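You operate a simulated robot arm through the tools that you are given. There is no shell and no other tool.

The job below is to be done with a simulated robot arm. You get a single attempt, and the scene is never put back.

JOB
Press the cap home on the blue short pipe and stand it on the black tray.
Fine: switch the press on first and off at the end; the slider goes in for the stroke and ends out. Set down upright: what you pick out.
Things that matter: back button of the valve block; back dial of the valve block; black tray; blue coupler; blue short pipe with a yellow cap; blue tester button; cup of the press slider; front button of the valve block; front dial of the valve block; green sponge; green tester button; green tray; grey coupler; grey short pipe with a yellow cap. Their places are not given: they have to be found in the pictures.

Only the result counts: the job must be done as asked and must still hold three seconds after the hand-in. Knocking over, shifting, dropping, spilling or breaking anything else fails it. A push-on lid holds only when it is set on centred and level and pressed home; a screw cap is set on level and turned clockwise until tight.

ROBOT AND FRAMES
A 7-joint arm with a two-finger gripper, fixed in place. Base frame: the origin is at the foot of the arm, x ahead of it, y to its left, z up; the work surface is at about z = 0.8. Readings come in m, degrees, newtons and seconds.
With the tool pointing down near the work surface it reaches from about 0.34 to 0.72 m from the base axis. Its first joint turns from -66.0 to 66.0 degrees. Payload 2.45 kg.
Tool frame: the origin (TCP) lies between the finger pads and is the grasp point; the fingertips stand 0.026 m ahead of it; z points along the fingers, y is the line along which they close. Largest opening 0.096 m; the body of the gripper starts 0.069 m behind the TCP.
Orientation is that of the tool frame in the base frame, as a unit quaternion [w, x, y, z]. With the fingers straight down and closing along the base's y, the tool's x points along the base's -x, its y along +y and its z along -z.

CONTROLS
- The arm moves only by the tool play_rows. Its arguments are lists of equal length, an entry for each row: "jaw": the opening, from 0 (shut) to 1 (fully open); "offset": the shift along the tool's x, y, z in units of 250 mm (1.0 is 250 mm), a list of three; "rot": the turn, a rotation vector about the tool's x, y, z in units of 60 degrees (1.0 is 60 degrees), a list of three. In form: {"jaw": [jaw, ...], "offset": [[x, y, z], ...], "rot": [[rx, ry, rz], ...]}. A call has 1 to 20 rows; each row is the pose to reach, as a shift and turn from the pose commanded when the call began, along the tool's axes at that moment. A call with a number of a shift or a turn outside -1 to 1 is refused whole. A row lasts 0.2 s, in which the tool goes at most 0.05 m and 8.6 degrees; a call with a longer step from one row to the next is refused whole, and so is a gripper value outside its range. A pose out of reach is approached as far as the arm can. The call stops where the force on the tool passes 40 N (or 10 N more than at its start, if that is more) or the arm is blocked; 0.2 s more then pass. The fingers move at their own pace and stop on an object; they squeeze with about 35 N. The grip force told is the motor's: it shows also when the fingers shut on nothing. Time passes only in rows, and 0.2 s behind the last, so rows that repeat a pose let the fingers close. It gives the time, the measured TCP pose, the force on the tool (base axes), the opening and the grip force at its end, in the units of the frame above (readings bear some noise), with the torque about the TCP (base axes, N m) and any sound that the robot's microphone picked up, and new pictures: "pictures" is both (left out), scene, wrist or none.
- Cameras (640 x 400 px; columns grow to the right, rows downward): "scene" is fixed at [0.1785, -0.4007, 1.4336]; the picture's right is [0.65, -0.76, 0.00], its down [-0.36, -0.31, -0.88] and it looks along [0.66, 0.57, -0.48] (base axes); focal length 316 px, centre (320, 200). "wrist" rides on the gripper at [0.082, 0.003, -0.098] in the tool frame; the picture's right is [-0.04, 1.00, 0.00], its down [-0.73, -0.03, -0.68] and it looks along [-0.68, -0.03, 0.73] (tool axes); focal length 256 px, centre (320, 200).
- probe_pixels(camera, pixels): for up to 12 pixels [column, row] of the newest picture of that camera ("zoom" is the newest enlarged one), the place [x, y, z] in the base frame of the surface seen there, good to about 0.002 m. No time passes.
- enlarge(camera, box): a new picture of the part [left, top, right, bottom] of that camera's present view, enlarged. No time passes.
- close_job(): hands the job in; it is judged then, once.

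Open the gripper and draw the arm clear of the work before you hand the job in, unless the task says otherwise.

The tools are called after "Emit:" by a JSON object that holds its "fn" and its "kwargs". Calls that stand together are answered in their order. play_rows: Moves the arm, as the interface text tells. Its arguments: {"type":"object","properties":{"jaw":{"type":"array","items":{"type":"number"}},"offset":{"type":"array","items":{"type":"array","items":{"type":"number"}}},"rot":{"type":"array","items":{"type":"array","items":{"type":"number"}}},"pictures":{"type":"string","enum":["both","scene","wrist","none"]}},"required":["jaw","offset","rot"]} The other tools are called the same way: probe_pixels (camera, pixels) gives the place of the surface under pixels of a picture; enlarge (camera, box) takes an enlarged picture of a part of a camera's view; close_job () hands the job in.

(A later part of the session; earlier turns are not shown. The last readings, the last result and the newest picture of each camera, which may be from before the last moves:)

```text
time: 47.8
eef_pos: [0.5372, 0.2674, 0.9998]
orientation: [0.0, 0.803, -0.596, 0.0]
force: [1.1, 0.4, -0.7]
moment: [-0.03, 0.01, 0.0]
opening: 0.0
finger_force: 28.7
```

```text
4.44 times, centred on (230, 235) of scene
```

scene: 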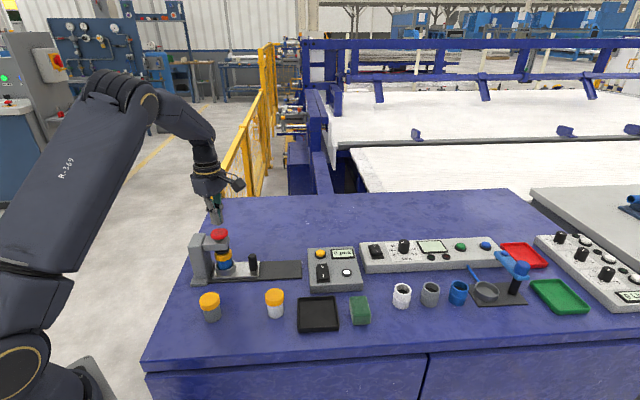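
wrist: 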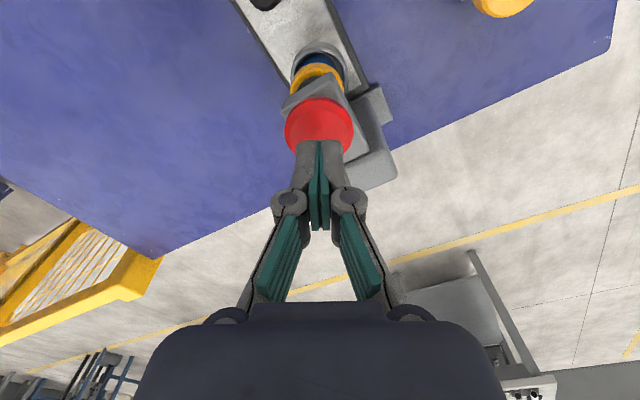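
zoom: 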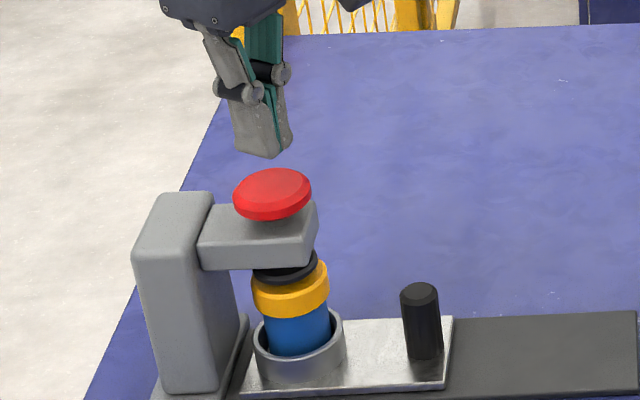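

The closed fingertips are right above the red button. I lower slowly onto it and press a few millimetres, watching force and sound.

Emit:
{"fn": "play_rows", "kwargs": {"jaw": [0, 0, 0, 0, 0, 0, 0, 0, 0, 0], "offset": [[0, 0, 0.05], [0, 0, 0.09], [0, 0, 0.1], [0, 0, 0.108], [0, 0, 0.116], [0, 0, 0.124], [0, 0, 0.132], [0, 0, 0.14], [0, 0, 0.148], [0, 0, 0.148]], "rot": [[0, 0, 0], [0, 0, 0], [0, 0, 0], [0, 0, 0], [0, 0, 0], [0, 0, 0], [0, 0, 0], [0, 0, 0], [0, 0, 0], [0, 0, 0]], "pictures": "both"}}

Emit:
{"fn": "enlarge", "kwargs": {"camera": "scene", "box": [180, 190, 280, 280]}}

Emit:
{"fn": "enlarge", "kwargs": {"camera": "scene", "box": [300, 240, 370, 295]}}

```text
time: 50.0
eef_pos: [0.5375, 0.2666, 0.9634]
orientation: [0.0, 0.803, -0.595, 0.0]
force: [-0.6, 0.0, 5.7]
moment: [0.02, 0.0, -0.02]
opening: 0.0059
finger_force: 28.6
```

scene: 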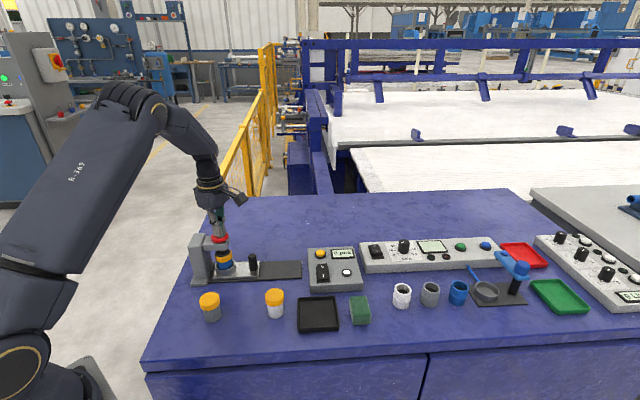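
wrist: 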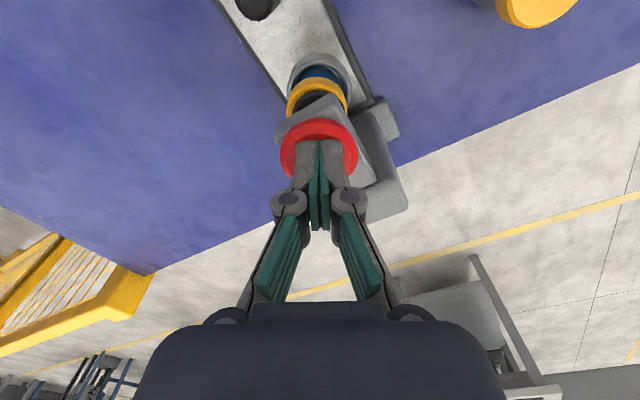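

```text
4.44 times, centred on (230, 235) of scene
```

zoom: 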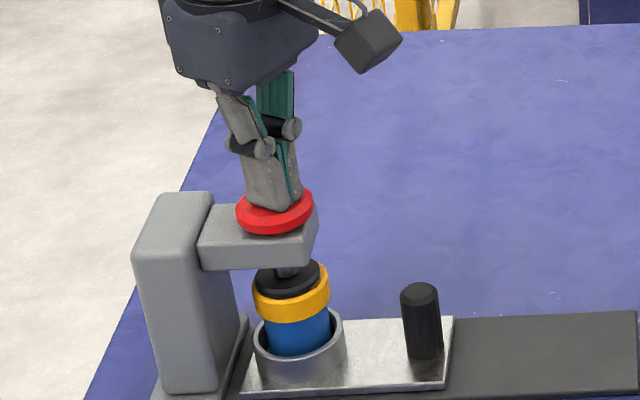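

```text
7.27 times, centred on (335, 268) of scene
```

zoom: 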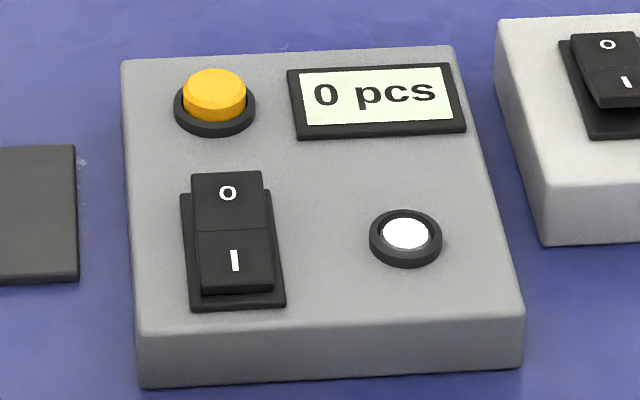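

Pushing the red button drives the ram down on a stem; it now rests on the cap with about 6 N. I press on in 1 mm steps to drive the cap home.

Emit:
{"fn": "play_rows", "kwargs": {"jaw": [0, 0, 0, 0, 0, 0], "offset": [[0, 0, 0.004], [0, 0, 0.008], [0, 0, 0.012], [0, 0, 0.016], [0, 0, 0.02], [0, 0, 0.02]], "rot": [[0, 0, 0], [0, 0, 0], [0, 0, 0], [0, 0, 0], [0, 0, 0], [0, 0, 0]], "pictures": "scene"}}

Emit:
{"fn": "enlarge", "kwargs": {"camera": "scene", "box": [180, 190, 280, 280]}}

Emit:
{"fn": "enlarge", "kwargs": {"camera": "scene", "box": [300, 240, 370, 295]}}

```text
time: 51.4
eef_pos: [0.5378, 0.2656, 0.958]
orientation: [-0.001, 0.802, -0.597, 0.0]
force: [3.3, 0.8, 6.4]
moment: [0.05, -0.06, -0.01]
opening: 0.0058
finger_force: 28.8
heard: click
```

scene: 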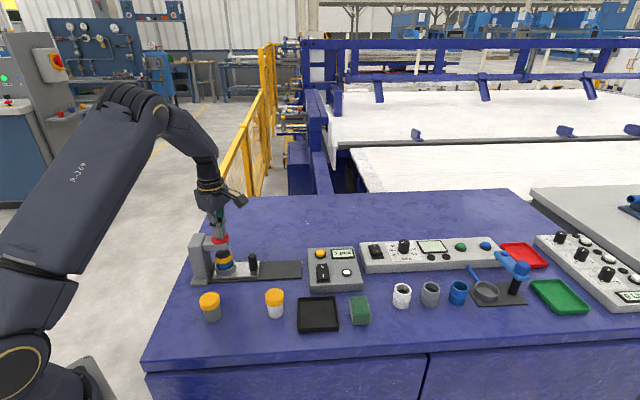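

```text
4.44 times, centred on (230, 235) of scene
```

zoom: 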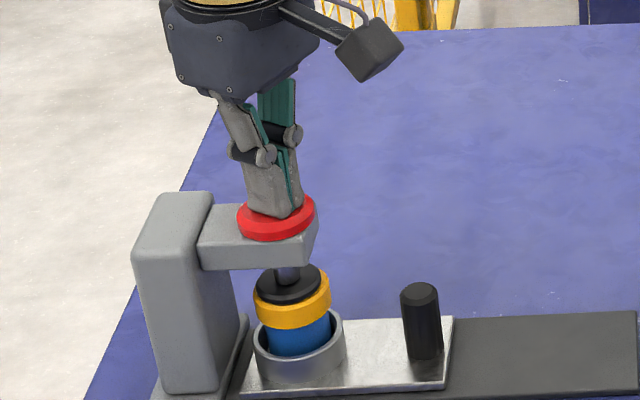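

```text
7.27 times, centred on (335, 268) of scene
```

zoom: 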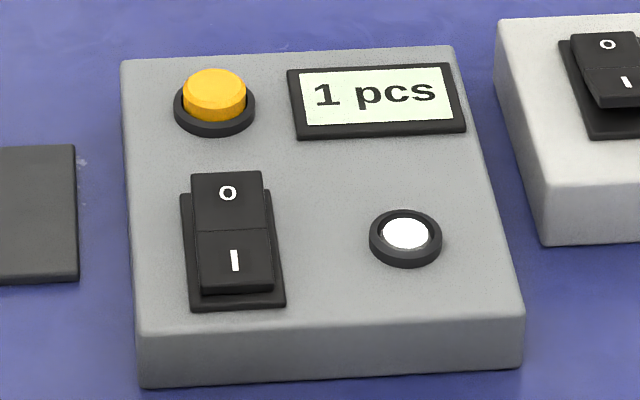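

A click was heard and the counter reads "1 pcs": the cap went home. I raise the tool off the red button and let the ram return.

Emit:
{"fn": "play_rows", "kwargs": {"jaw": [0, 0, 0, 0, 0, 0, 0, 0], "offset": [[0, 0, -0.02], [0, 0, -0.05], [0, 0, -0.09], [0, 0, -0.16], [0, 0, -0.26], [0, 0, -0.38], [0, 0, -0.38], [0, 0, -0.38]], "rot": [[0, 0, 0], [0, 0, 0], [0, 0, 0], [0, 0, 0], [0, 0, 0], [0, 0, 0], [0, 0, 0], [0, 0, 0]], "pictures": "both"}}

Emit:
{"fn": "enlarge", "kwargs": {"camera": "scene", "box": [190, 225, 270, 285]}}

Emit:
{"fn": "enlarge", "kwargs": {"camera": "scene", "box": [300, 240, 370, 295]}}

```text
time: 53.2
eef_pos: [0.5389, 0.2662, 1.0541]
orientation: [0.001, 0.802, -0.597, 0.0]
force: [0.3, 0.7, 0.7]
moment: [0.0, 0.0, 0.04]
opening: 0.0
finger_force: 28.1
```

scene: 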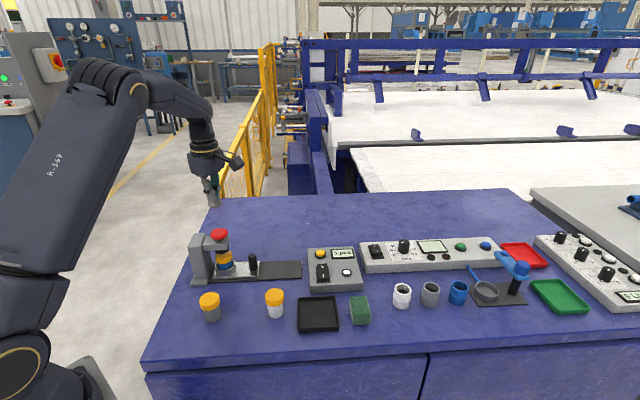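
wrist: 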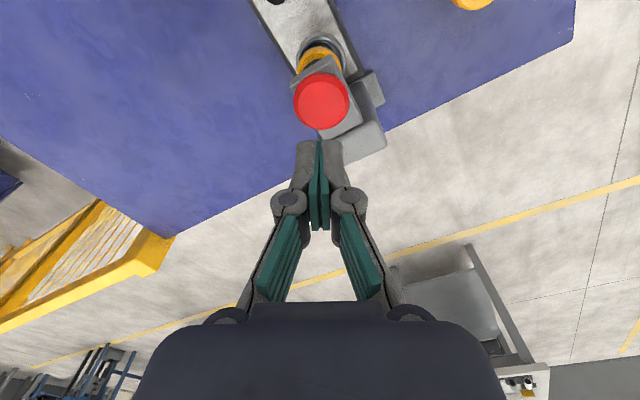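

```text
6.67 times, centred on (230, 255) of scene
```

zoom: 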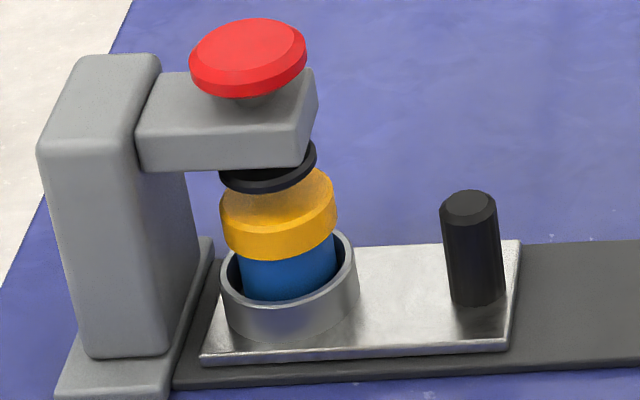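

```text
7.27 times, centred on (335, 268) of scene
```

zoom: 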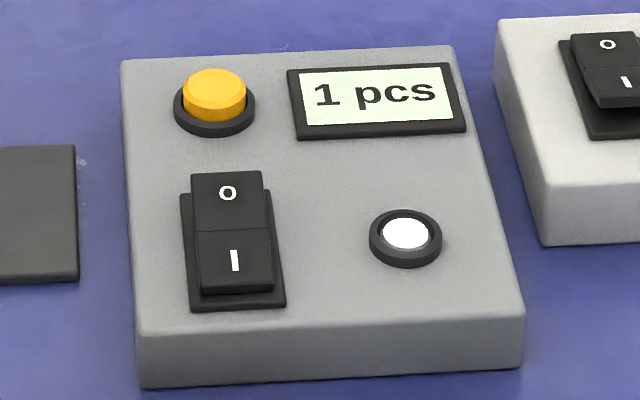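

The ram is back up, the cap sits lower on the pipe and the pipe is upright. Now I open the fingers, move above the knob at about (0.594,0.2115) and descend around it.

Emit:
{"fn": "play_rows", "kwargs": {"jaw": [0.5, 0.5, 0.5, 0.5, 0.5, 0.5, 0.5, 0.5, 0.5, 0.5, 0.5, 0.5, 0.5], "offset": [[0.06, -0.032, 0], [0.12, -0.065, 0], [0.18, -0.097, 0], [0.24, -0.13, 0], [0.273, -0.147, 0], [0.273, -0.147, 0.1], [0.273, -0.147, 0.22], [0.273, -0.147, 0.34], [0.273, -0.147, 0.46], [0.273, -0.147, 0.57], [0.273, -0.147, 0.66], [0.273, -0.147, 0.74], [0.273, -0.147, 0.784]], "rot": [[0, 0, 0], [0, 0, 0], [0, 0, 0], [0, 0, 0], [0, 0, 0], [0, 0, 0], [0, 0, 0], [0, 0, 0], [0, 0, 0], [0, 0, 0], [0, 0, 0], [0, 0, 0], [0, 0, 0]], "pictures": "both"}}

Emit:
{"fn": "enlarge", "kwargs": {"camera": "wrist", "box": [230, 100, 430, 240]}}

```text
time: 56.0
eef_pos: [0.5936, 0.2116, 0.8555]
orientation: [0.0, 0.803, -0.596, 0.0]
force: [0.1, 0.3, 0.4]
moment: [0.02, -0.02, 0.0]
opening: 0.048
finger_force: 0.1
```

scene: 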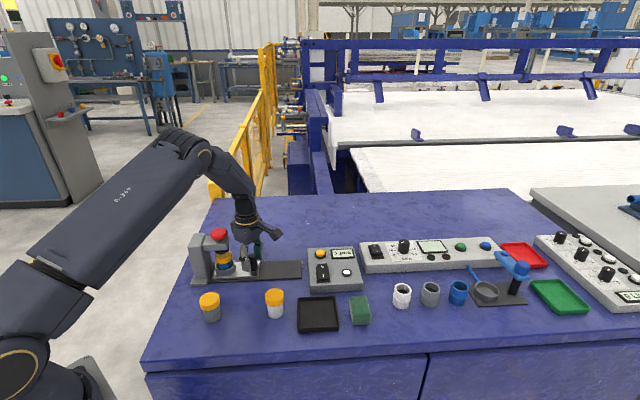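
wrist: 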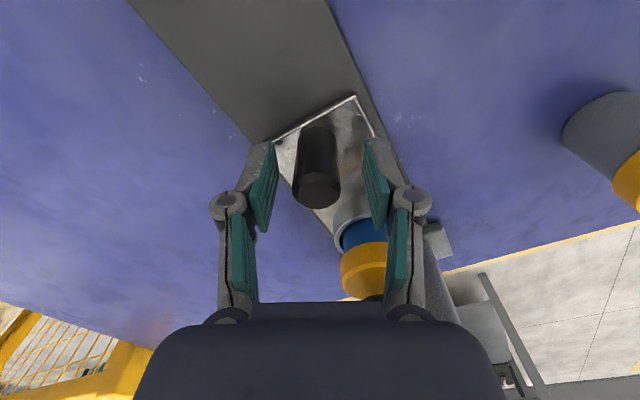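

```text
2.86 times, centred on (330, 170) of wrist
```

zoom: 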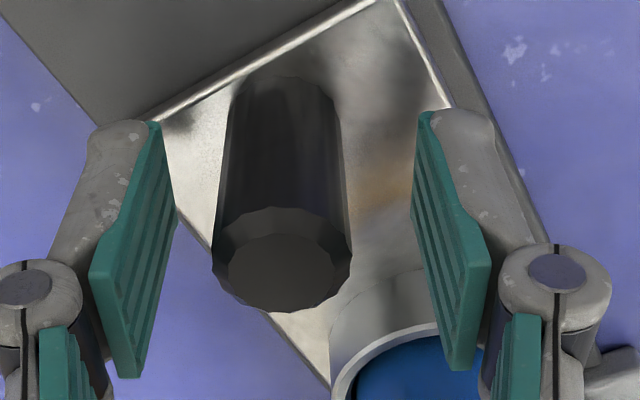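

The knob is about 2 mm towards the left finger; I shift by that and close on it.

Emit:
{"fn": "play_rows", "kwargs": {"jaw": [0.5, 0.4, 0.3, 0.2, 0.1, 0.1], "offset": [[0, -0.008, 0], [0, -0.008, 0], [0, -0.008, 0], [0, -0.008, 0], [0, -0.008, 0], [0, -0.008, 0]], "rot": [[0, 0, 0], [0, 0, 0], [0, 0, 0], [0, 0, 0], [0, 0, 0], [0, 0, 0]], "pictures": "none"}}

```text
time: 57.4
eef_pos: [0.5939, 0.2125, 0.8553]
orientation: [0.0, 0.802, -0.597, 0.0]
force: [0.9, -0.4, -1.0]
moment: [-0.03, -0.01, -0.09]
opening: 0.0232
finger_force: 45.2
```

The knob is held with almost no side force. I pull the slider out gently by 5 cm.

Emit:
{"fn": "play_rows", "kwargs": {"jaw": [0.1, 0.1, 0.1, 0.1, 0.1, 0.1, 0.1, 0.1, 0.1, 0.1], "offset": [[0.007, -0.0038, 0], [0.02, -0.0107, 0], [0.04, -0.0215, 0], [0.062, -0.0333, 0], [0.085, -0.0457, 0], [0.108, -0.058, 0], [0.131, -0.0704, 0], [0.154, -0.0828, 0], [0.17, -0.0914, 0], [0.176, -0.0946, 0]], "rot": [[0, 0, 0], [0, 0, 0], [0, 0, 0], [0, 0, 0], [0, 0, 0], [0, 0, 0], [0, 0, 0], [0, 0, 0], [0, 0, 0], [0, 0, 0]], "pictures": "both"}}

Emit:
{"fn": "enlarge", "kwargs": {"camera": "scene", "box": [190, 210, 300, 290]}}

```text
time: 59.6
eef_pos: [0.6307, 0.1771, 0.8566]
orientation: [0.0, 0.803, -0.596, -0.001]
force: [4.4, 5.9, -28.0]
moment: [0.31, 0.03, -0.18]
opening: 0.0234
finger_force: 44.7
```

scene: 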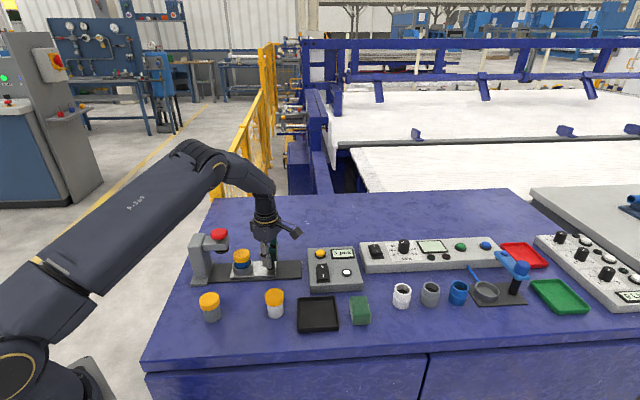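
wrist: 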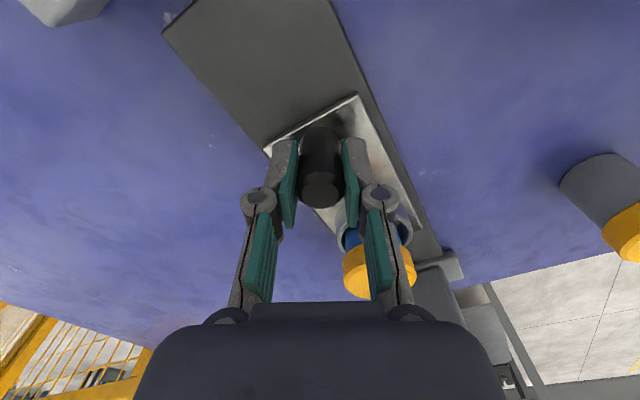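

```text
5.00 times, centred on (245, 250) of scene
```

zoom: 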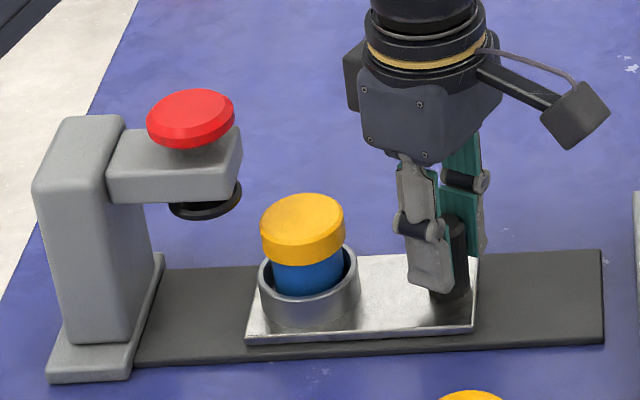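

The slider follows, but a vertical strain of -28 N has built up in the grip. I release, let it relax, and grip again before going on.

Emit:
{"fn": "play_rows", "kwargs": {"jaw": [0.2, 0.3, 0.4, 0.45, 0.45, 0.35, 0.25, 0.15, 0.1, 0.1], "offset": [[0, 0, 0], [0, 0, 0], [0, 0, 0], [0, 0, 0], [0, 0, 0], [0, 0, 0], [0, 0, 0], [0, 0, 0], [0, 0, 0], [0, 0, 0]], "rot": [[0, 0, 0], [0, 0, 0], [0, 0, 0], [0, 0, 0], [0, 0, 0], [0, 0, 0], [0, 0, 0], [0, 0, 0], [0, 0, 0], [0, 0, 0]], "pictures": "none"}}

```text
time: 61.8
eef_pos: [0.6297, 0.1769, 0.8565]
orientation: [0.0, 0.803, -0.596, -0.001]
force: [0.9, 1.0, -1.5]
moment: [-0.06, -0.05, -0.11]
opening: 0.0235
finger_force: 44.8
```

Strain is gone. I pull out a further 4.5 cm.

Emit:
{"fn": "play_rows", "kwargs": {"jaw": [0.1, 0.1, 0.1, 0.1, 0.1, 0.1, 0.1, 0.1, 0.1], "offset": [[0.007, -0.0038, 0], [0.02, -0.0107, 0], [0.04, -0.0215, 0], [0.062, -0.0333, 0], [0.085, -0.0457, 0], [0.108, -0.058, 0], [0.131, -0.0704, 0], [0.15, -0.0805, 0], [0.1586, -0.0851, 0]], "rot": [[0, 0, 0], [0, 0, 0], [0, 0, 0], [0, 0, 0], [0, 0, 0], [0, 0, 0], [0, 0, 0], [0, 0, 0], [0, 0, 0]], "pictures": "none"}}

```text
time: 63.8
eef_pos: [0.6617, 0.1438, 0.8565]
orientation: [-0.001, 0.802, -0.597, 0.0]
force: [1.5, 1.9, 5.2]
moment: [-0.26, -0.17, 0.04]
opening: 0.0233
finger_force: 45.4
```

About 1.2 cm remains to the original place. I pull the rest in small steps, expecting to feel the outer stop.

Emit:
{"fn": "play_rows", "kwargs": {"jaw": [0.1, 0.1, 0.1, 0.1, 0.1, 0.1, 0.1], "offset": [[0.007, -0.0038, 0], [0.016, -0.0086, 0], [0.026, -0.014, 0], [0.035, -0.0188, 0], [0.042, -0.0226, 0], [0.046, -0.0247, 0], [0.046, -0.0247, 0]], "rot": [[0, 0, 0], [0, 0, 0], [0, 0, 0], [0, 0, 0], [0, 0, 0], [0, 0, 0], [0, 0, 0]], "pictures": "both"}}

Emit:
{"fn": "enlarge", "kwargs": {"camera": "scene", "box": [210, 210, 320, 290]}}

```text
time: 65.4
eef_pos: [0.6723, 0.1359, 0.8567]
orientation: [0.0, 0.802, -0.597, 0.0]
force: [-0.2, -1.2, 7.6]
moment: [0.7, 0.3, -0.13]
opening: 0.0234
finger_force: 45.6
```

scene: 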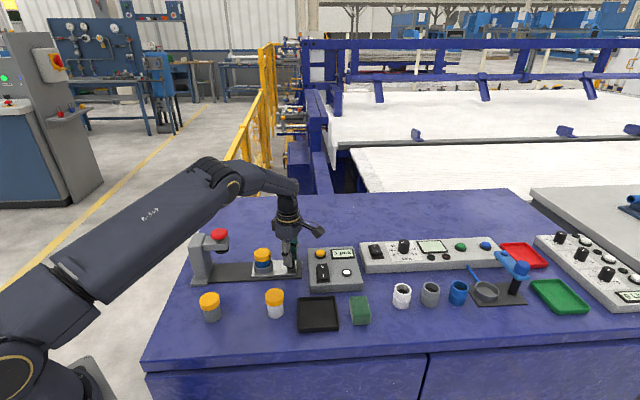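
wrist: 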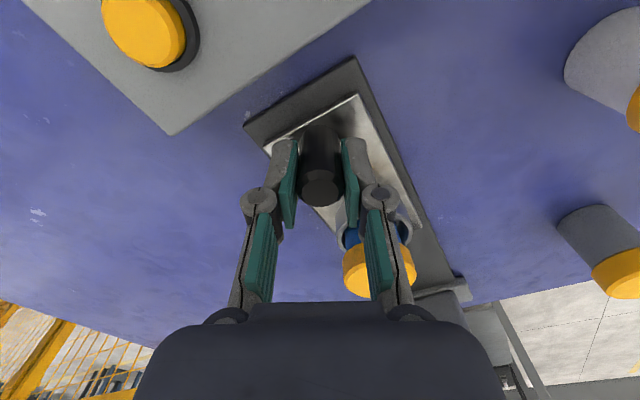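

```text
5.00 times, centred on (265, 250) of scene
```

zoom: 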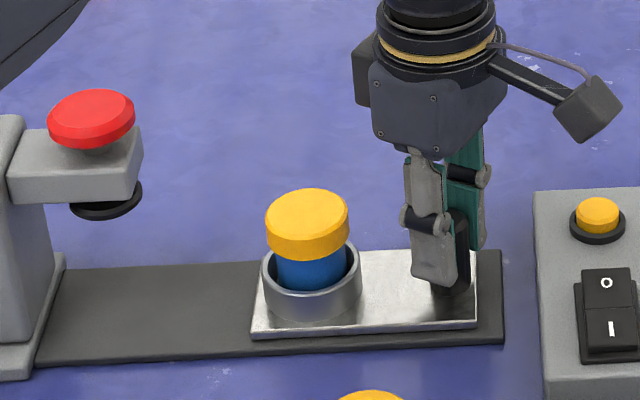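

The slider is back where it began (plate edge about 5 px from the rail end, as at the start). I pull 2 mm more to make sure it is at its outer stop.

Emit:
{"fn": "play_rows", "kwargs": {"jaw": [0.1, 0.1, 0.1, 0.1], "offset": [[0.0035, -0.0019, 0], [0.007, -0.0038, 0], [0.009, -0.0048, 0], [0.009, -0.0048, 0]], "rot": [[0, 0, 0], [0, 0, 0], [0, 0, 0], [0, 0, 0]], "pictures": "none"}}

```text
time: 66.4
eef_pos: [0.6722, 0.1345, 0.8588]
orientation: [0.0, 0.803, -0.596, -0.001]
force: [-11.8, 4.3, 15.7]
moment: [-0.62, 0.19, 0.02]
opening: 0.0233
finger_force: 44.8
```

Resistance of about 11 N along the rail shows it is at the outer stop. I open the fingers and rise clear of the knob.

Emit:
{"fn": "play_rows", "kwargs": {"jaw": [0.3, 0.4, 0.5, 0.5, 0.5, 0.5, 0.5, 0.5, 0.5, 0.5], "offset": [[-0.004, 0.002, 0], [-0.008, 0.004, 0], [-0.008, 0.004, 0], [-0.008, 0.004, 0], [-0.008, 0.004, -0.05], [-0.008, 0.004, -0.15], [-0.008, 0.004, -0.28], [-0.008, 0.004, -0.4], [-0.008, 0.004, -0.5], [-0.008, 0.004, -0.56]], "rot": [[0, 0, 0], [0, 0, 0], [0, 0, 0], [0, 0, 0], [0, 0, 0], [0, 0, 0], [0, 0, 0], [0, 0, 0], [0, 0, 0], [0, 0, 0]], "pictures": "both"}}

Emit:
{"fn": "enlarge", "kwargs": {"camera": "scene", "box": [225, 230, 315, 290]}}

```text
time: 68.6
eef_pos: [0.6715, 0.1351, 0.9961]
orientation: [0.001, 0.803, -0.596, 0.0]
force: [0.7, 0.0, -0.4]
moment: [0.0, 0.0, 0.02]
opening: 0.0481
finger_force: 0.0
```

scene: 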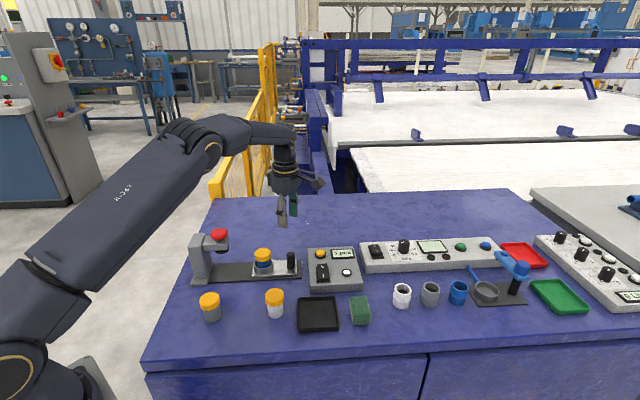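
wrist: 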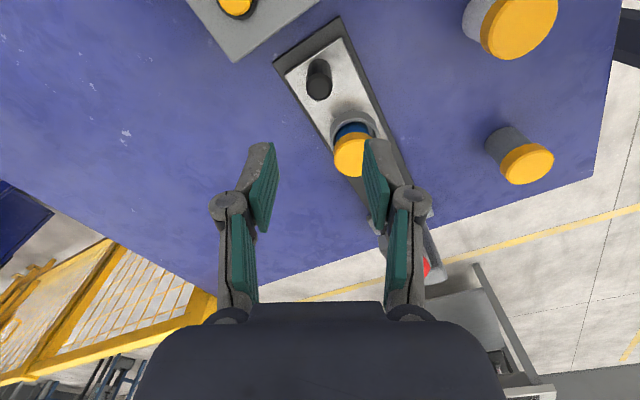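

```text
6.67 times, centred on (270, 260) of scene
```

zoom: 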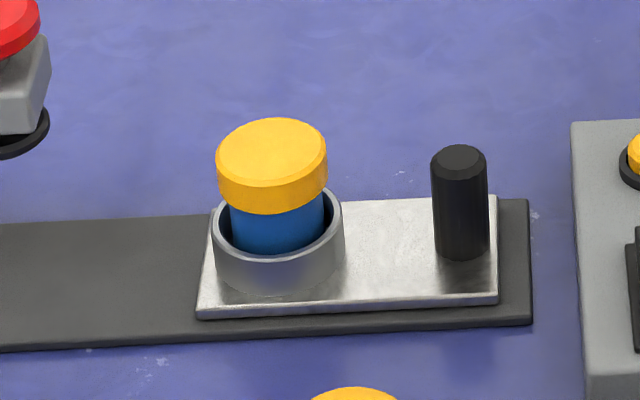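

The slider is out and the pipe stands in its cup with the cap seated lower. I probe the cap for its new height and centre, and the tray for the set-down place.

Emit:
{"fn": "probe_pixels", "kwargs": {"camera": "zoom", "pixels": [[271, 150], [222, 160], [320, 148], [271, 122], [271, 184], [271, 208], [278, 230], [278, 250]]}}

Emit:
{"fn": "probe_pixels", "kwargs": {"camera": "scene", "pixels": [[318, 314], [300, 300], [335, 298], [338, 326], [300, 331], [318, 305], [318, 322], [299, 299], [318, 297]]}}

Emit:
{"fn": "probe_pixels", "kwargs": {"camera": "wrist", "pixels": [[348, 155], [337, 158], [350, 140], [350, 174], [355, 128]]}}

Emit:
{"fn": "enlarge", "kwargs": {"camera": "scene", "box": [260, 280, 380, 345]}}

```text
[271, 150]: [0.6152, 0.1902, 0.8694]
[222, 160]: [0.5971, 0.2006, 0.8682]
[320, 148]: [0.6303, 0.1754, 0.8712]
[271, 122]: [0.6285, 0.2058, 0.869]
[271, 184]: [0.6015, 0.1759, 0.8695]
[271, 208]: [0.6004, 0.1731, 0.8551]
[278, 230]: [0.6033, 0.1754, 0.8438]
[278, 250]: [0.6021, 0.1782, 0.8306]
```

```text
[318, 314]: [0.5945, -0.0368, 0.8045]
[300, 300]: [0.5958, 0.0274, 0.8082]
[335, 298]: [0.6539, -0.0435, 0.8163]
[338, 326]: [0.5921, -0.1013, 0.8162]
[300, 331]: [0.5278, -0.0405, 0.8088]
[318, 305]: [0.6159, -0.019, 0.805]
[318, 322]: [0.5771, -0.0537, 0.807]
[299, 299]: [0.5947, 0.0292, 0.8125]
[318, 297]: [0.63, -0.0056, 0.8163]
```

```text
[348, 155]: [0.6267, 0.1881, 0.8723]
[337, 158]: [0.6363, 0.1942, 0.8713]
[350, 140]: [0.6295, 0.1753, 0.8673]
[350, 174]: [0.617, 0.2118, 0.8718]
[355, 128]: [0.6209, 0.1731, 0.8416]
```

```text
5.33 times, centred on (320, 312) of scene
```

zoom: 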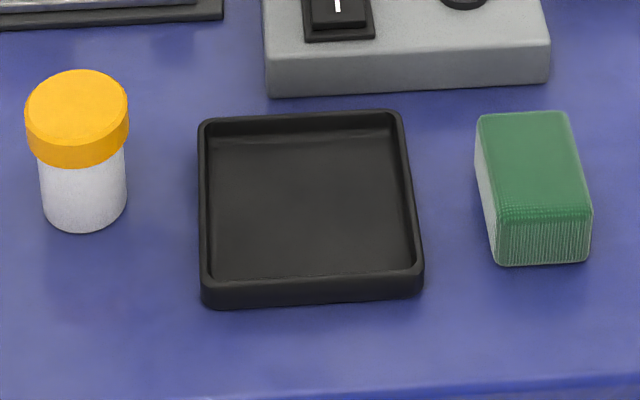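

The cap top is now at z≈0.870 (it was 0.880), so it went home by 1 cm; cap centre ≈(0.6155,0.1905). Tray centre ≈(0.593,-0.039), floor z≈0.8045. I move over the cup with jaws at 0.067 m.

Emit:
{"fn": "play_rows", "kwargs": {"jaw": [0.7, 0.7, 0.7, 0.7, 0.7, 0.7, 0.7], "offset": [[-0.06, 0.032, 0], [-0.13, 0.07, 0], [-0.2, 0.108, 0], [-0.25, 0.135, 0], [-0.277, 0.15, 0.05], [-0.277, 0.15, 0.15], [-0.277, 0.15, 0.22]], "rot": [[0, 0, 0], [0, 0, 0], [0, 0, 0], [0, 0, 0], [0, 0, 0], [0, 0, 0], [0, 0, 0]], "pictures": "both"}}

Emit:
{"fn": "enlarge", "kwargs": {"camera": "wrist", "box": [200, 60, 440, 240]}}

Emit:
{"fn": "enlarge", "kwargs": {"camera": "scene", "box": [190, 200, 310, 290]}}

```text
time: 70.2
eef_pos: [0.6152, 0.1901, 0.9403]
orientation: [0.0, 0.803, -0.596, 0.0]
force: [0.0, 0.8, 0.0]
moment: [-0.01, 0.01, -0.02]
opening: 0.0673
finger_force: 0.0
```

scene: 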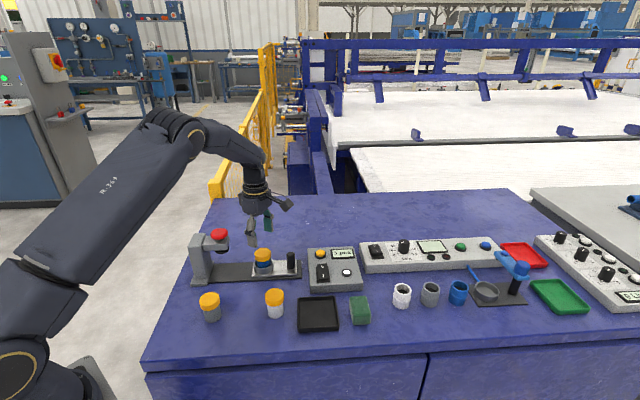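
wrist: 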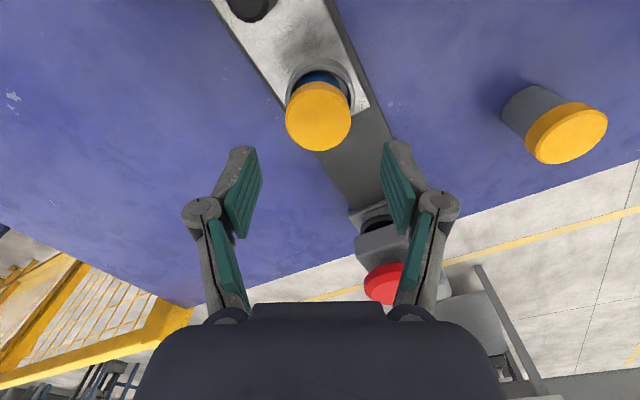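

```text
2.22 times, centred on (320, 150) of wrist
```

zoom: 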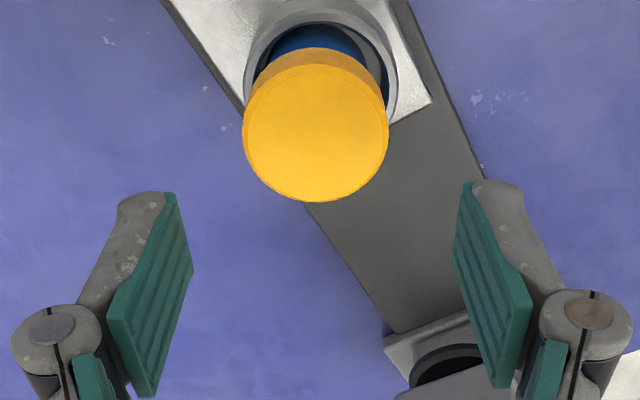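

```text
4.44 times, centred on (250, 245) of scene
```

zoom: 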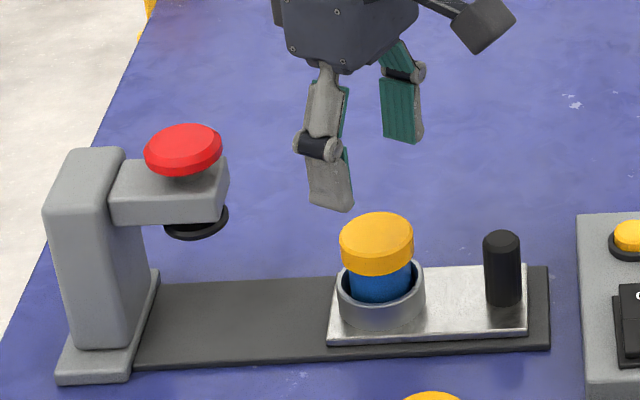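

The cap is about 1.5 mm to the left of the finger middle. I probe its near and far edges to centre along the other axis too.

Emit:
{"fn": "probe_pixels", "kwargs": {"camera": "wrist", "pixels": [[318, 94], [318, 147], [290, 118], [346, 118], [300, 140], [336, 140], [300, 100], [336, 100]]}}

```text
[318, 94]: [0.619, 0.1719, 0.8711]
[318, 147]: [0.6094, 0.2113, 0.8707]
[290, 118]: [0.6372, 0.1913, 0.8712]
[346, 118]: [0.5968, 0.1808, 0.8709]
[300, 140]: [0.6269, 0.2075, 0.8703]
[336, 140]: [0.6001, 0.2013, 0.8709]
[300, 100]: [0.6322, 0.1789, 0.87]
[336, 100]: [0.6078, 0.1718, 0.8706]
```

Offsets are about -1 mm in tool y and -1.5 mm in tool x. I correct these and descend to TCP z≈0.866, so the fingertips stay above the cup rim, then narrow the jaws part way.

Emit:
{"fn": "play_rows", "kwargs": {"jaw": [0.7, 0.7, 0.7, 0.7, 0.7, 0.7, 0.58, 0.58], "offset": [[-0.006, -0.005, 0.06], [-0.006, -0.005, 0.13], [-0.006, -0.005, 0.19], [-0.006, -0.005, 0.24], [-0.006, -0.005, 0.28], [-0.006, -0.005, 0.297], [-0.006, -0.005, 0.297], [-0.006, -0.005, 0.297]], "rot": [[0, 0, 0], [0, 0, 0], [0, 0, 0], [0, 0, 0], [0, 0, 0], [0, 0, 0], [0, 0, 0], [0, 0, 0]], "pictures": "both"}}

Emit:
{"fn": "enlarge", "kwargs": {"camera": "wrist", "box": [210, 90, 430, 250]}}

Emit:
{"fn": "enlarge", "kwargs": {"camera": "scene", "box": [220, 210, 320, 290]}}

```text
time: 72.0
eef_pos: [0.6169, 0.1925, 0.8667]
orientation: [0.0, 0.803, -0.596, 0.001]
force: [0.9, 0.0, 0.2]
moment: [0.01, -0.05, 0.02]
opening: 0.0557
finger_force: 0.1
```

scene: 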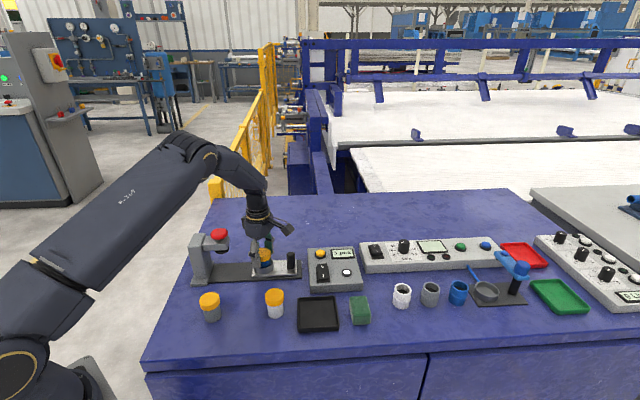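
wrist: 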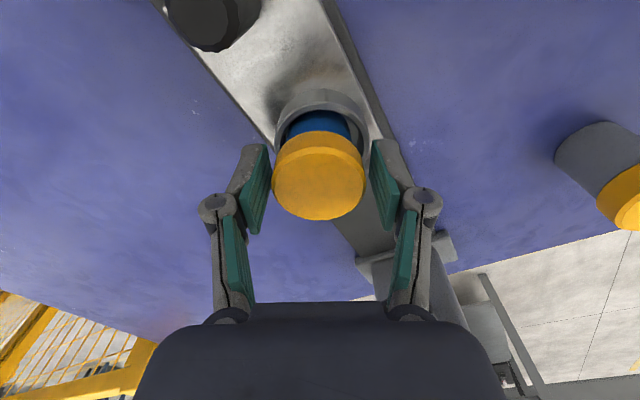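

```text
2.50 times, centred on (320, 170) of wrist
```

zoom: 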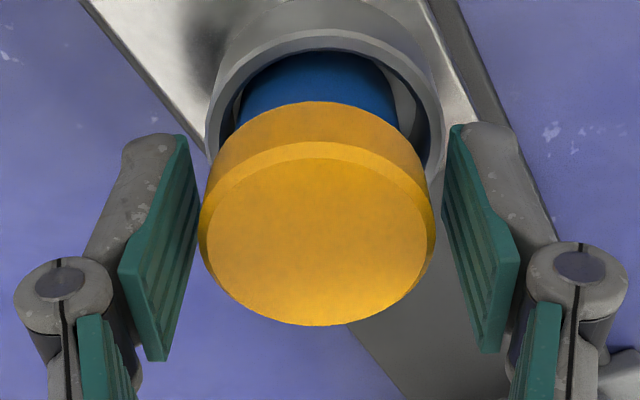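

```text
5.00 times, centred on (270, 250) of scene
```

zoom: 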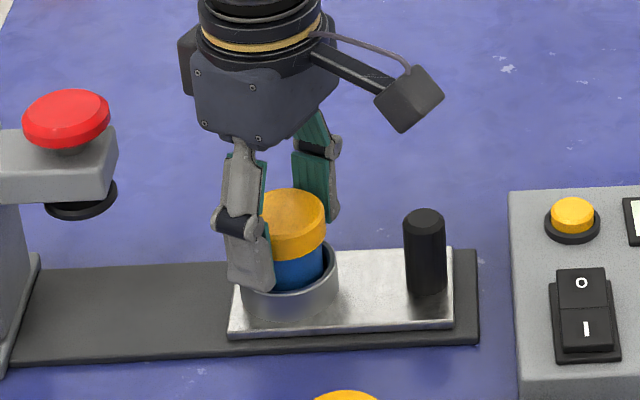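

The fingers stand evenly around the cap, tips just above the cup rim. I close the grip.

Emit:
{"fn": "play_rows", "kwargs": {"jaw": [0.52, 0.48, 0.44, 0.4, 0.4, 0.4], "offset": [[0, 0, 0], [0, 0, 0], [0, 0, 0], [0, 0, 0], [0, 0, 0], [0, 0, 0]], "rot": [[0, 0, 0], [0, 0, 0], [0, 0, 0], [0, 0, 0], [0, 0, 0], [0, 0, 0]], "pictures": "wrist"}}

Emit:
{"fn": "enlarge", "kwargs": {"camera": "wrist", "box": [210, 90, 430, 250]}}

```text
time: 73.4
eef_pos: [0.6169, 0.1914, 0.8668]
orientation: [0.0, 0.803, -0.596, 0.0]
force: [-0.3, 0.0, 3.9]
moment: [-0.04, 0.02, 0.01]
opening: 0.0437
finger_force: 34.9
```

wrist: 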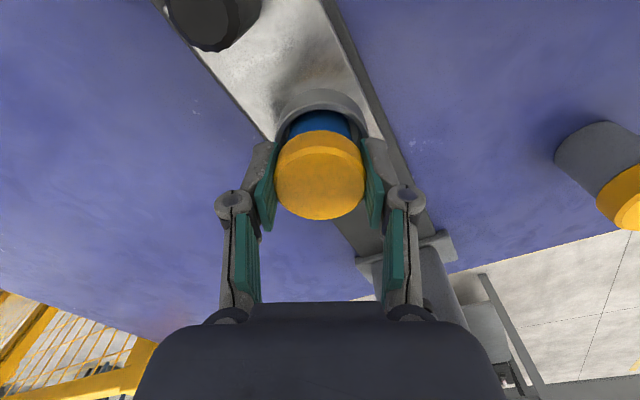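

```text
2.50 times, centred on (320, 170) of wrist
```

zoom: 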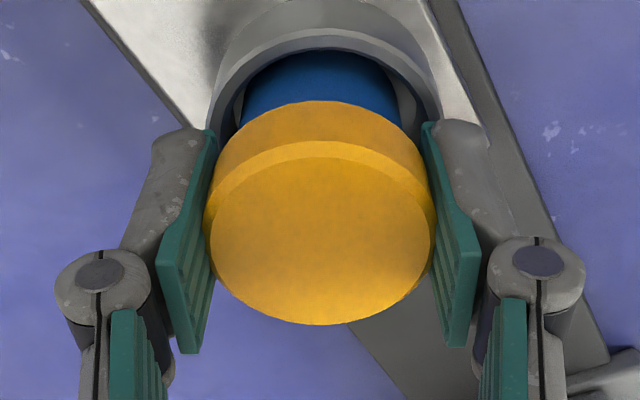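

Held at 0.0437 m with 35 N. I lift gently straight up out of the cup.

Emit:
{"fn": "play_rows", "kwargs": {"jaw": [0.4, 0.4, 0.4, 0.4, 0.4, 0.4, 0.4, 0.4, 0.4], "offset": [[0, 0, -0.008], [0, 0, -0.02], [0, 0, -0.04], [0, 0, -0.07], [0, 0, -0.11], [0, 0, -0.16], [0, 0, -0.22], [0, 0, -0.28], [0, 0, -0.3]], "rot": [[0, 0, 0], [0, 0, 0], [0, 0, 0], [0, 0, 0], [0, 0, 0], [0, 0, 0], [0, 0, 0], [0, 0, 0], [0, 0, 0]], "pictures": "both"}}

Emit:
{"fn": "enlarge", "kwargs": {"camera": "scene", "box": [220, 200, 320, 290]}}

```text
time: 75.4
eef_pos: [0.6141, 0.1923, 0.9437]
orientation: [0.0, 0.803, -0.596, 0.0]
force: [0.2, 0.0, -0.2]
moment: [-0.01, -0.02, 0.02]
opening: 0.0437
finger_force: 35.1
```

scene: 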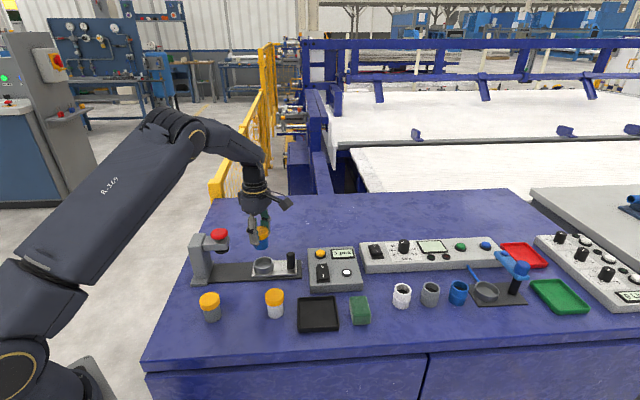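
wrist: 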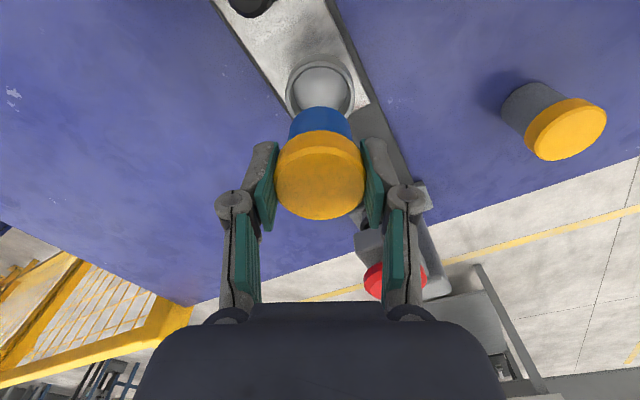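

```text
4.44 times, centred on (270, 245) of scene
```

zoom: 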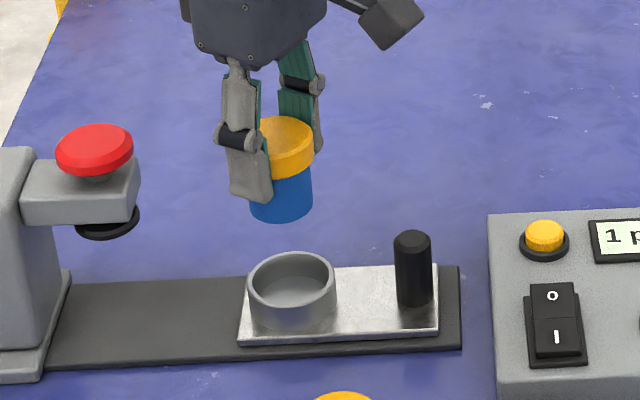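

The pipe hangs free and the cup is empty. I carry it over to the tray centre (0.593,-0.039), turning the tool back by +60° on the way.

Emit:
{"fn": "play_rows", "kwargs": {"jaw": [0.4, 0.4, 0.4, 0.4, 0.4, 0.4, 0.4, 0.4, 0.4, 0.4, 0.4, 0.4], "offset": [[0.03, 0.012, -0.01], [0.09, 0.036, -0.01], [0.17, 0.069, -0.01], [0.26, 0.105, -0.01], [0.35, 0.141, -0.01], [0.44, 0.178, -0.01], [0.53, 0.214, -0.01], [0.62, 0.251, -0.01], [0.71, 0.287, -0.01], [0.79, 0.319, -0.01], [0.845, 0.3415, -0.01], [0.86, 0.3476, -0.01]], "rot": [[0, 0, 0.05], [0, 0, 0.12], [0, 0, 0.22], [0, 0, 0.32], [0, 0, 0.42], [0, 0, 0.52], [0, 0, 0.62], [0, 0, 0.72], [0, 0, 0.82], [0, 0, 0.92], [0, 0, 0.98], [0, 0, 1.0]], "pictures": "both"}}

Emit:
{"fn": "enlarge", "kwargs": {"camera": "scene", "box": [260, 240, 380, 340]}}

Emit:
{"fn": "enlarge", "kwargs": {"camera": "wrist", "box": [180, 20, 460, 250]}}

```text
time: 78.0
eef_pos: [0.5951, -0.0393, 0.947]
orientation: [0.0, -0.397, 0.918, 0.0]
force: [-0.8, 0.1, -1.0]
moment: [-0.03, 0.03, 0.02]
opening: 0.0435
finger_force: 35.1
```

scene: 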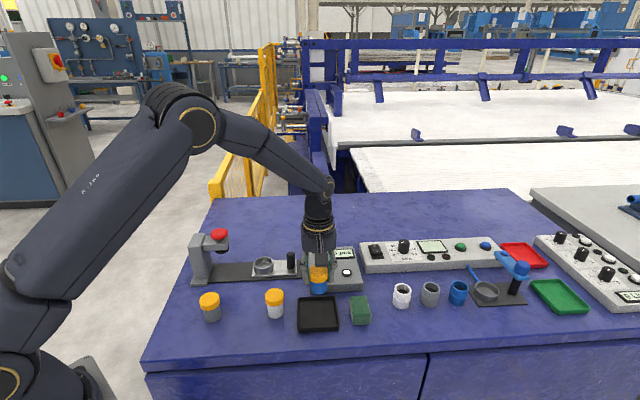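
wrist: 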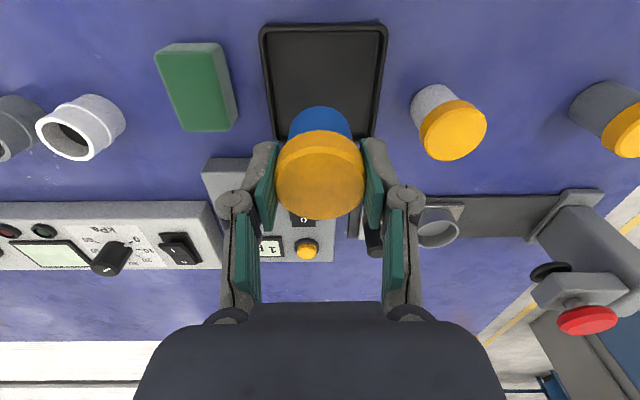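

```text
4.00 times, centred on (320, 290) of scene
```

zoom: 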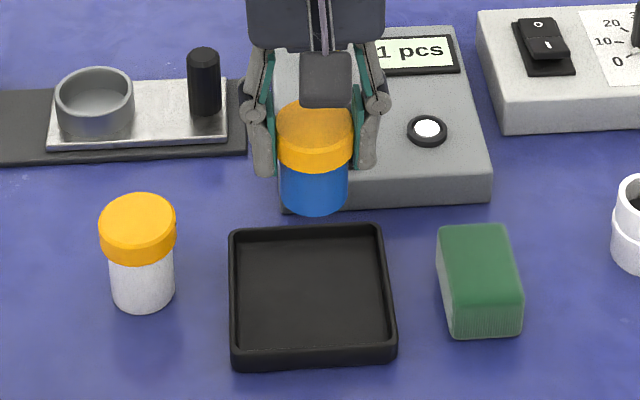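

```text
1.74 times, centred on (320, 135) of wrist
```

zoom: 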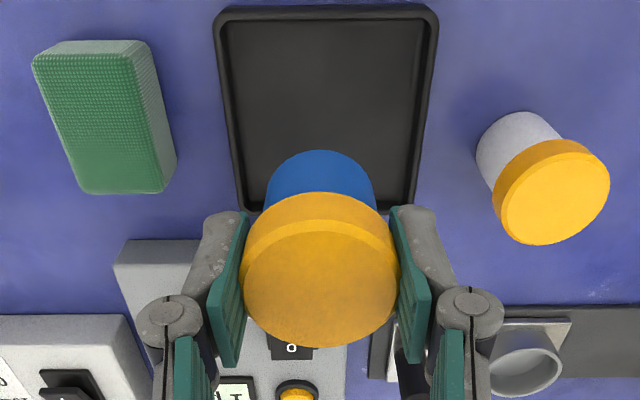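

The pipe hangs above the tray area. I probe the tray's corners in the wrist view to confirm its centre.

Emit:
{"fn": "probe_pixels", "kwargs": {"camera": "zoom", "pixels": [[219, 14], [433, 14], [243, 205], [412, 205], [325, 80], [240, 30], [415, 30], [325, 12], [230, 110], [423, 110]]}}

Emit:
{"fn": "probe_pixels", "kwargs": {"camera": "scene", "pixels": [[318, 267], [310, 272], [327, 270], [318, 288], [312, 290], [325, 290], [318, 314]]}}

```text
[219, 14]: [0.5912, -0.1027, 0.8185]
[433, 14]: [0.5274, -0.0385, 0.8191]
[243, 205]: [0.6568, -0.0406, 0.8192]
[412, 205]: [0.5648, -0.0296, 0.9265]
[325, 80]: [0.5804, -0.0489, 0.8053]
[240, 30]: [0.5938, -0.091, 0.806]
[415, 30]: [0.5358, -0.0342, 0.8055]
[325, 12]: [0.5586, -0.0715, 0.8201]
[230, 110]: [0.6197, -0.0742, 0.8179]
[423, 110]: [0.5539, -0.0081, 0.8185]
```

```text
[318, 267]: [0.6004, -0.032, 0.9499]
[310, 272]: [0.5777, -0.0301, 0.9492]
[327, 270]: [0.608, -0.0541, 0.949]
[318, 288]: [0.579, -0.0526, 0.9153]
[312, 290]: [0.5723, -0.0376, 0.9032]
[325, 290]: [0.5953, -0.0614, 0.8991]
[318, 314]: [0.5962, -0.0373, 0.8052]
```

Tray centre is (0.592,-0.040), rim z≈0.8185, floor ≈0.8053; the pipe is within 3 mm of that. I lower to about 5 mm above the floor.

Emit:
{"fn": "play_rows", "kwargs": {"jaw": [0.4, 0.4, 0.4, 0.4, 0.4, 0.4, 0.4, 0.4, 0.4], "offset": [[0.008, 0.009, 0.04], [0.008, 0.009, 0.1], [0.008, 0.009, 0.16], [0.008, 0.009, 0.21], [0.008, 0.009, 0.26], [0.008, 0.009, 0.3], [0.008, 0.009, 0.325], [0.008, 0.009, 0.338], [0.008, 0.009, 0.338]], "rot": [[0, 0, 0], [0, 0, 0], [0, 0, 0], [0, 0, 0], [0, 0, 0], [0, 0, 0], [0, 0, 0], [0, 0, 0], [0, 0, 0]], "pictures": "both"}}

Emit:
{"fn": "enlarge", "kwargs": {"camera": "scene", "box": [270, 250, 370, 340]}}

```text
time: 80.0
eef_pos: [0.5902, -0.0385, 0.8613]
orientation: [0.0, -0.397, 0.918, 0.0]
force: [-0.3, -0.3, -1.2]
moment: [-0.03, 0.0, 0.0]
opening: 0.0436
finger_force: 35.0
```

scene: 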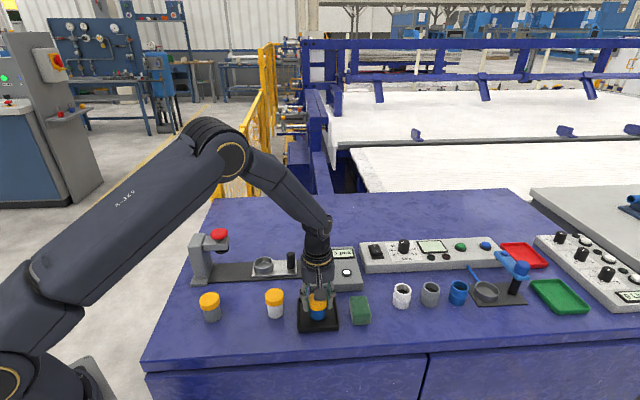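
wrist: 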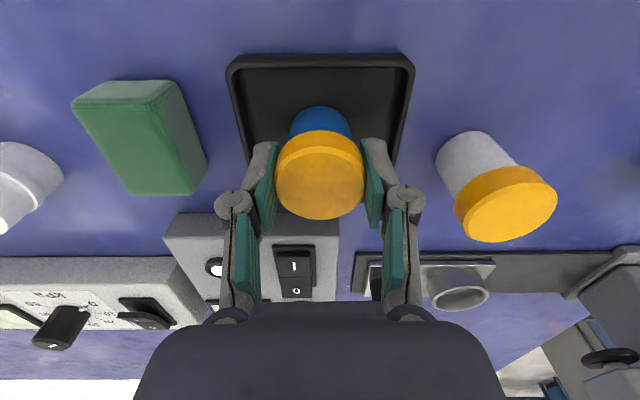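

```text
4.44 times, centred on (320, 295) of scene
```

zoom: 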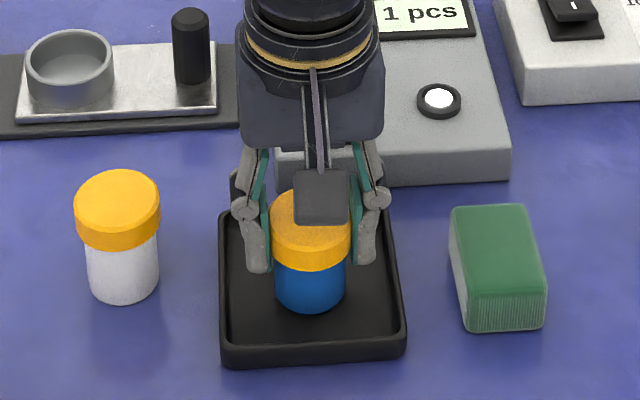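

The pipe is over the tray's middle, a few millimetres above its floor. I lower in small steps watching the force.

Emit:
{"fn": "play_rows", "kwargs": {"jaw": [0.4, 0.4, 0.4, 0.4, 0.4], "offset": [[0, 0, 0.004], [0, 0, 0.008], [0, 0, 0.012], [0, 0, 0.016], [0, 0, 0.016]], "rot": [[0, 0, 0], [0, 0, 0], [0, 0, 0], [0, 0, 0], [0, 0, 0]], "pictures": "none"}}

```text
time: 81.2
eef_pos: [0.5906, -0.038, 0.8556]
orientation: [0.0, -0.397, 0.918, -0.001]
force: [0.3, -0.1, -0.2]
moment: [0.01, -0.02, -0.01]
opening: 0.0438
finger_force: 35.0
```

No contact yet at z≈0.8556; another millimetre.

Emit:
{"fn": "play_rows", "kwargs": {"jaw": [0.4, 0.4, 0.4], "offset": [[0, 0, 0.002], [0, 0, 0.004], [0, 0, 0.004]], "rot": [[0, 0, 0], [0, 0, 0], [0, 0, 0]], "pictures": "none"}}

```text
time: 82.0
eef_pos: [0.5916, -0.0386, 0.8569]
orientation: [0.001, -0.398, 0.918, 0.0]
force: [-1.9, 2.9, 14.2]
moment: [0.11, 0.15, 0.03]
opening: 0.0434
finger_force: 34.7
```

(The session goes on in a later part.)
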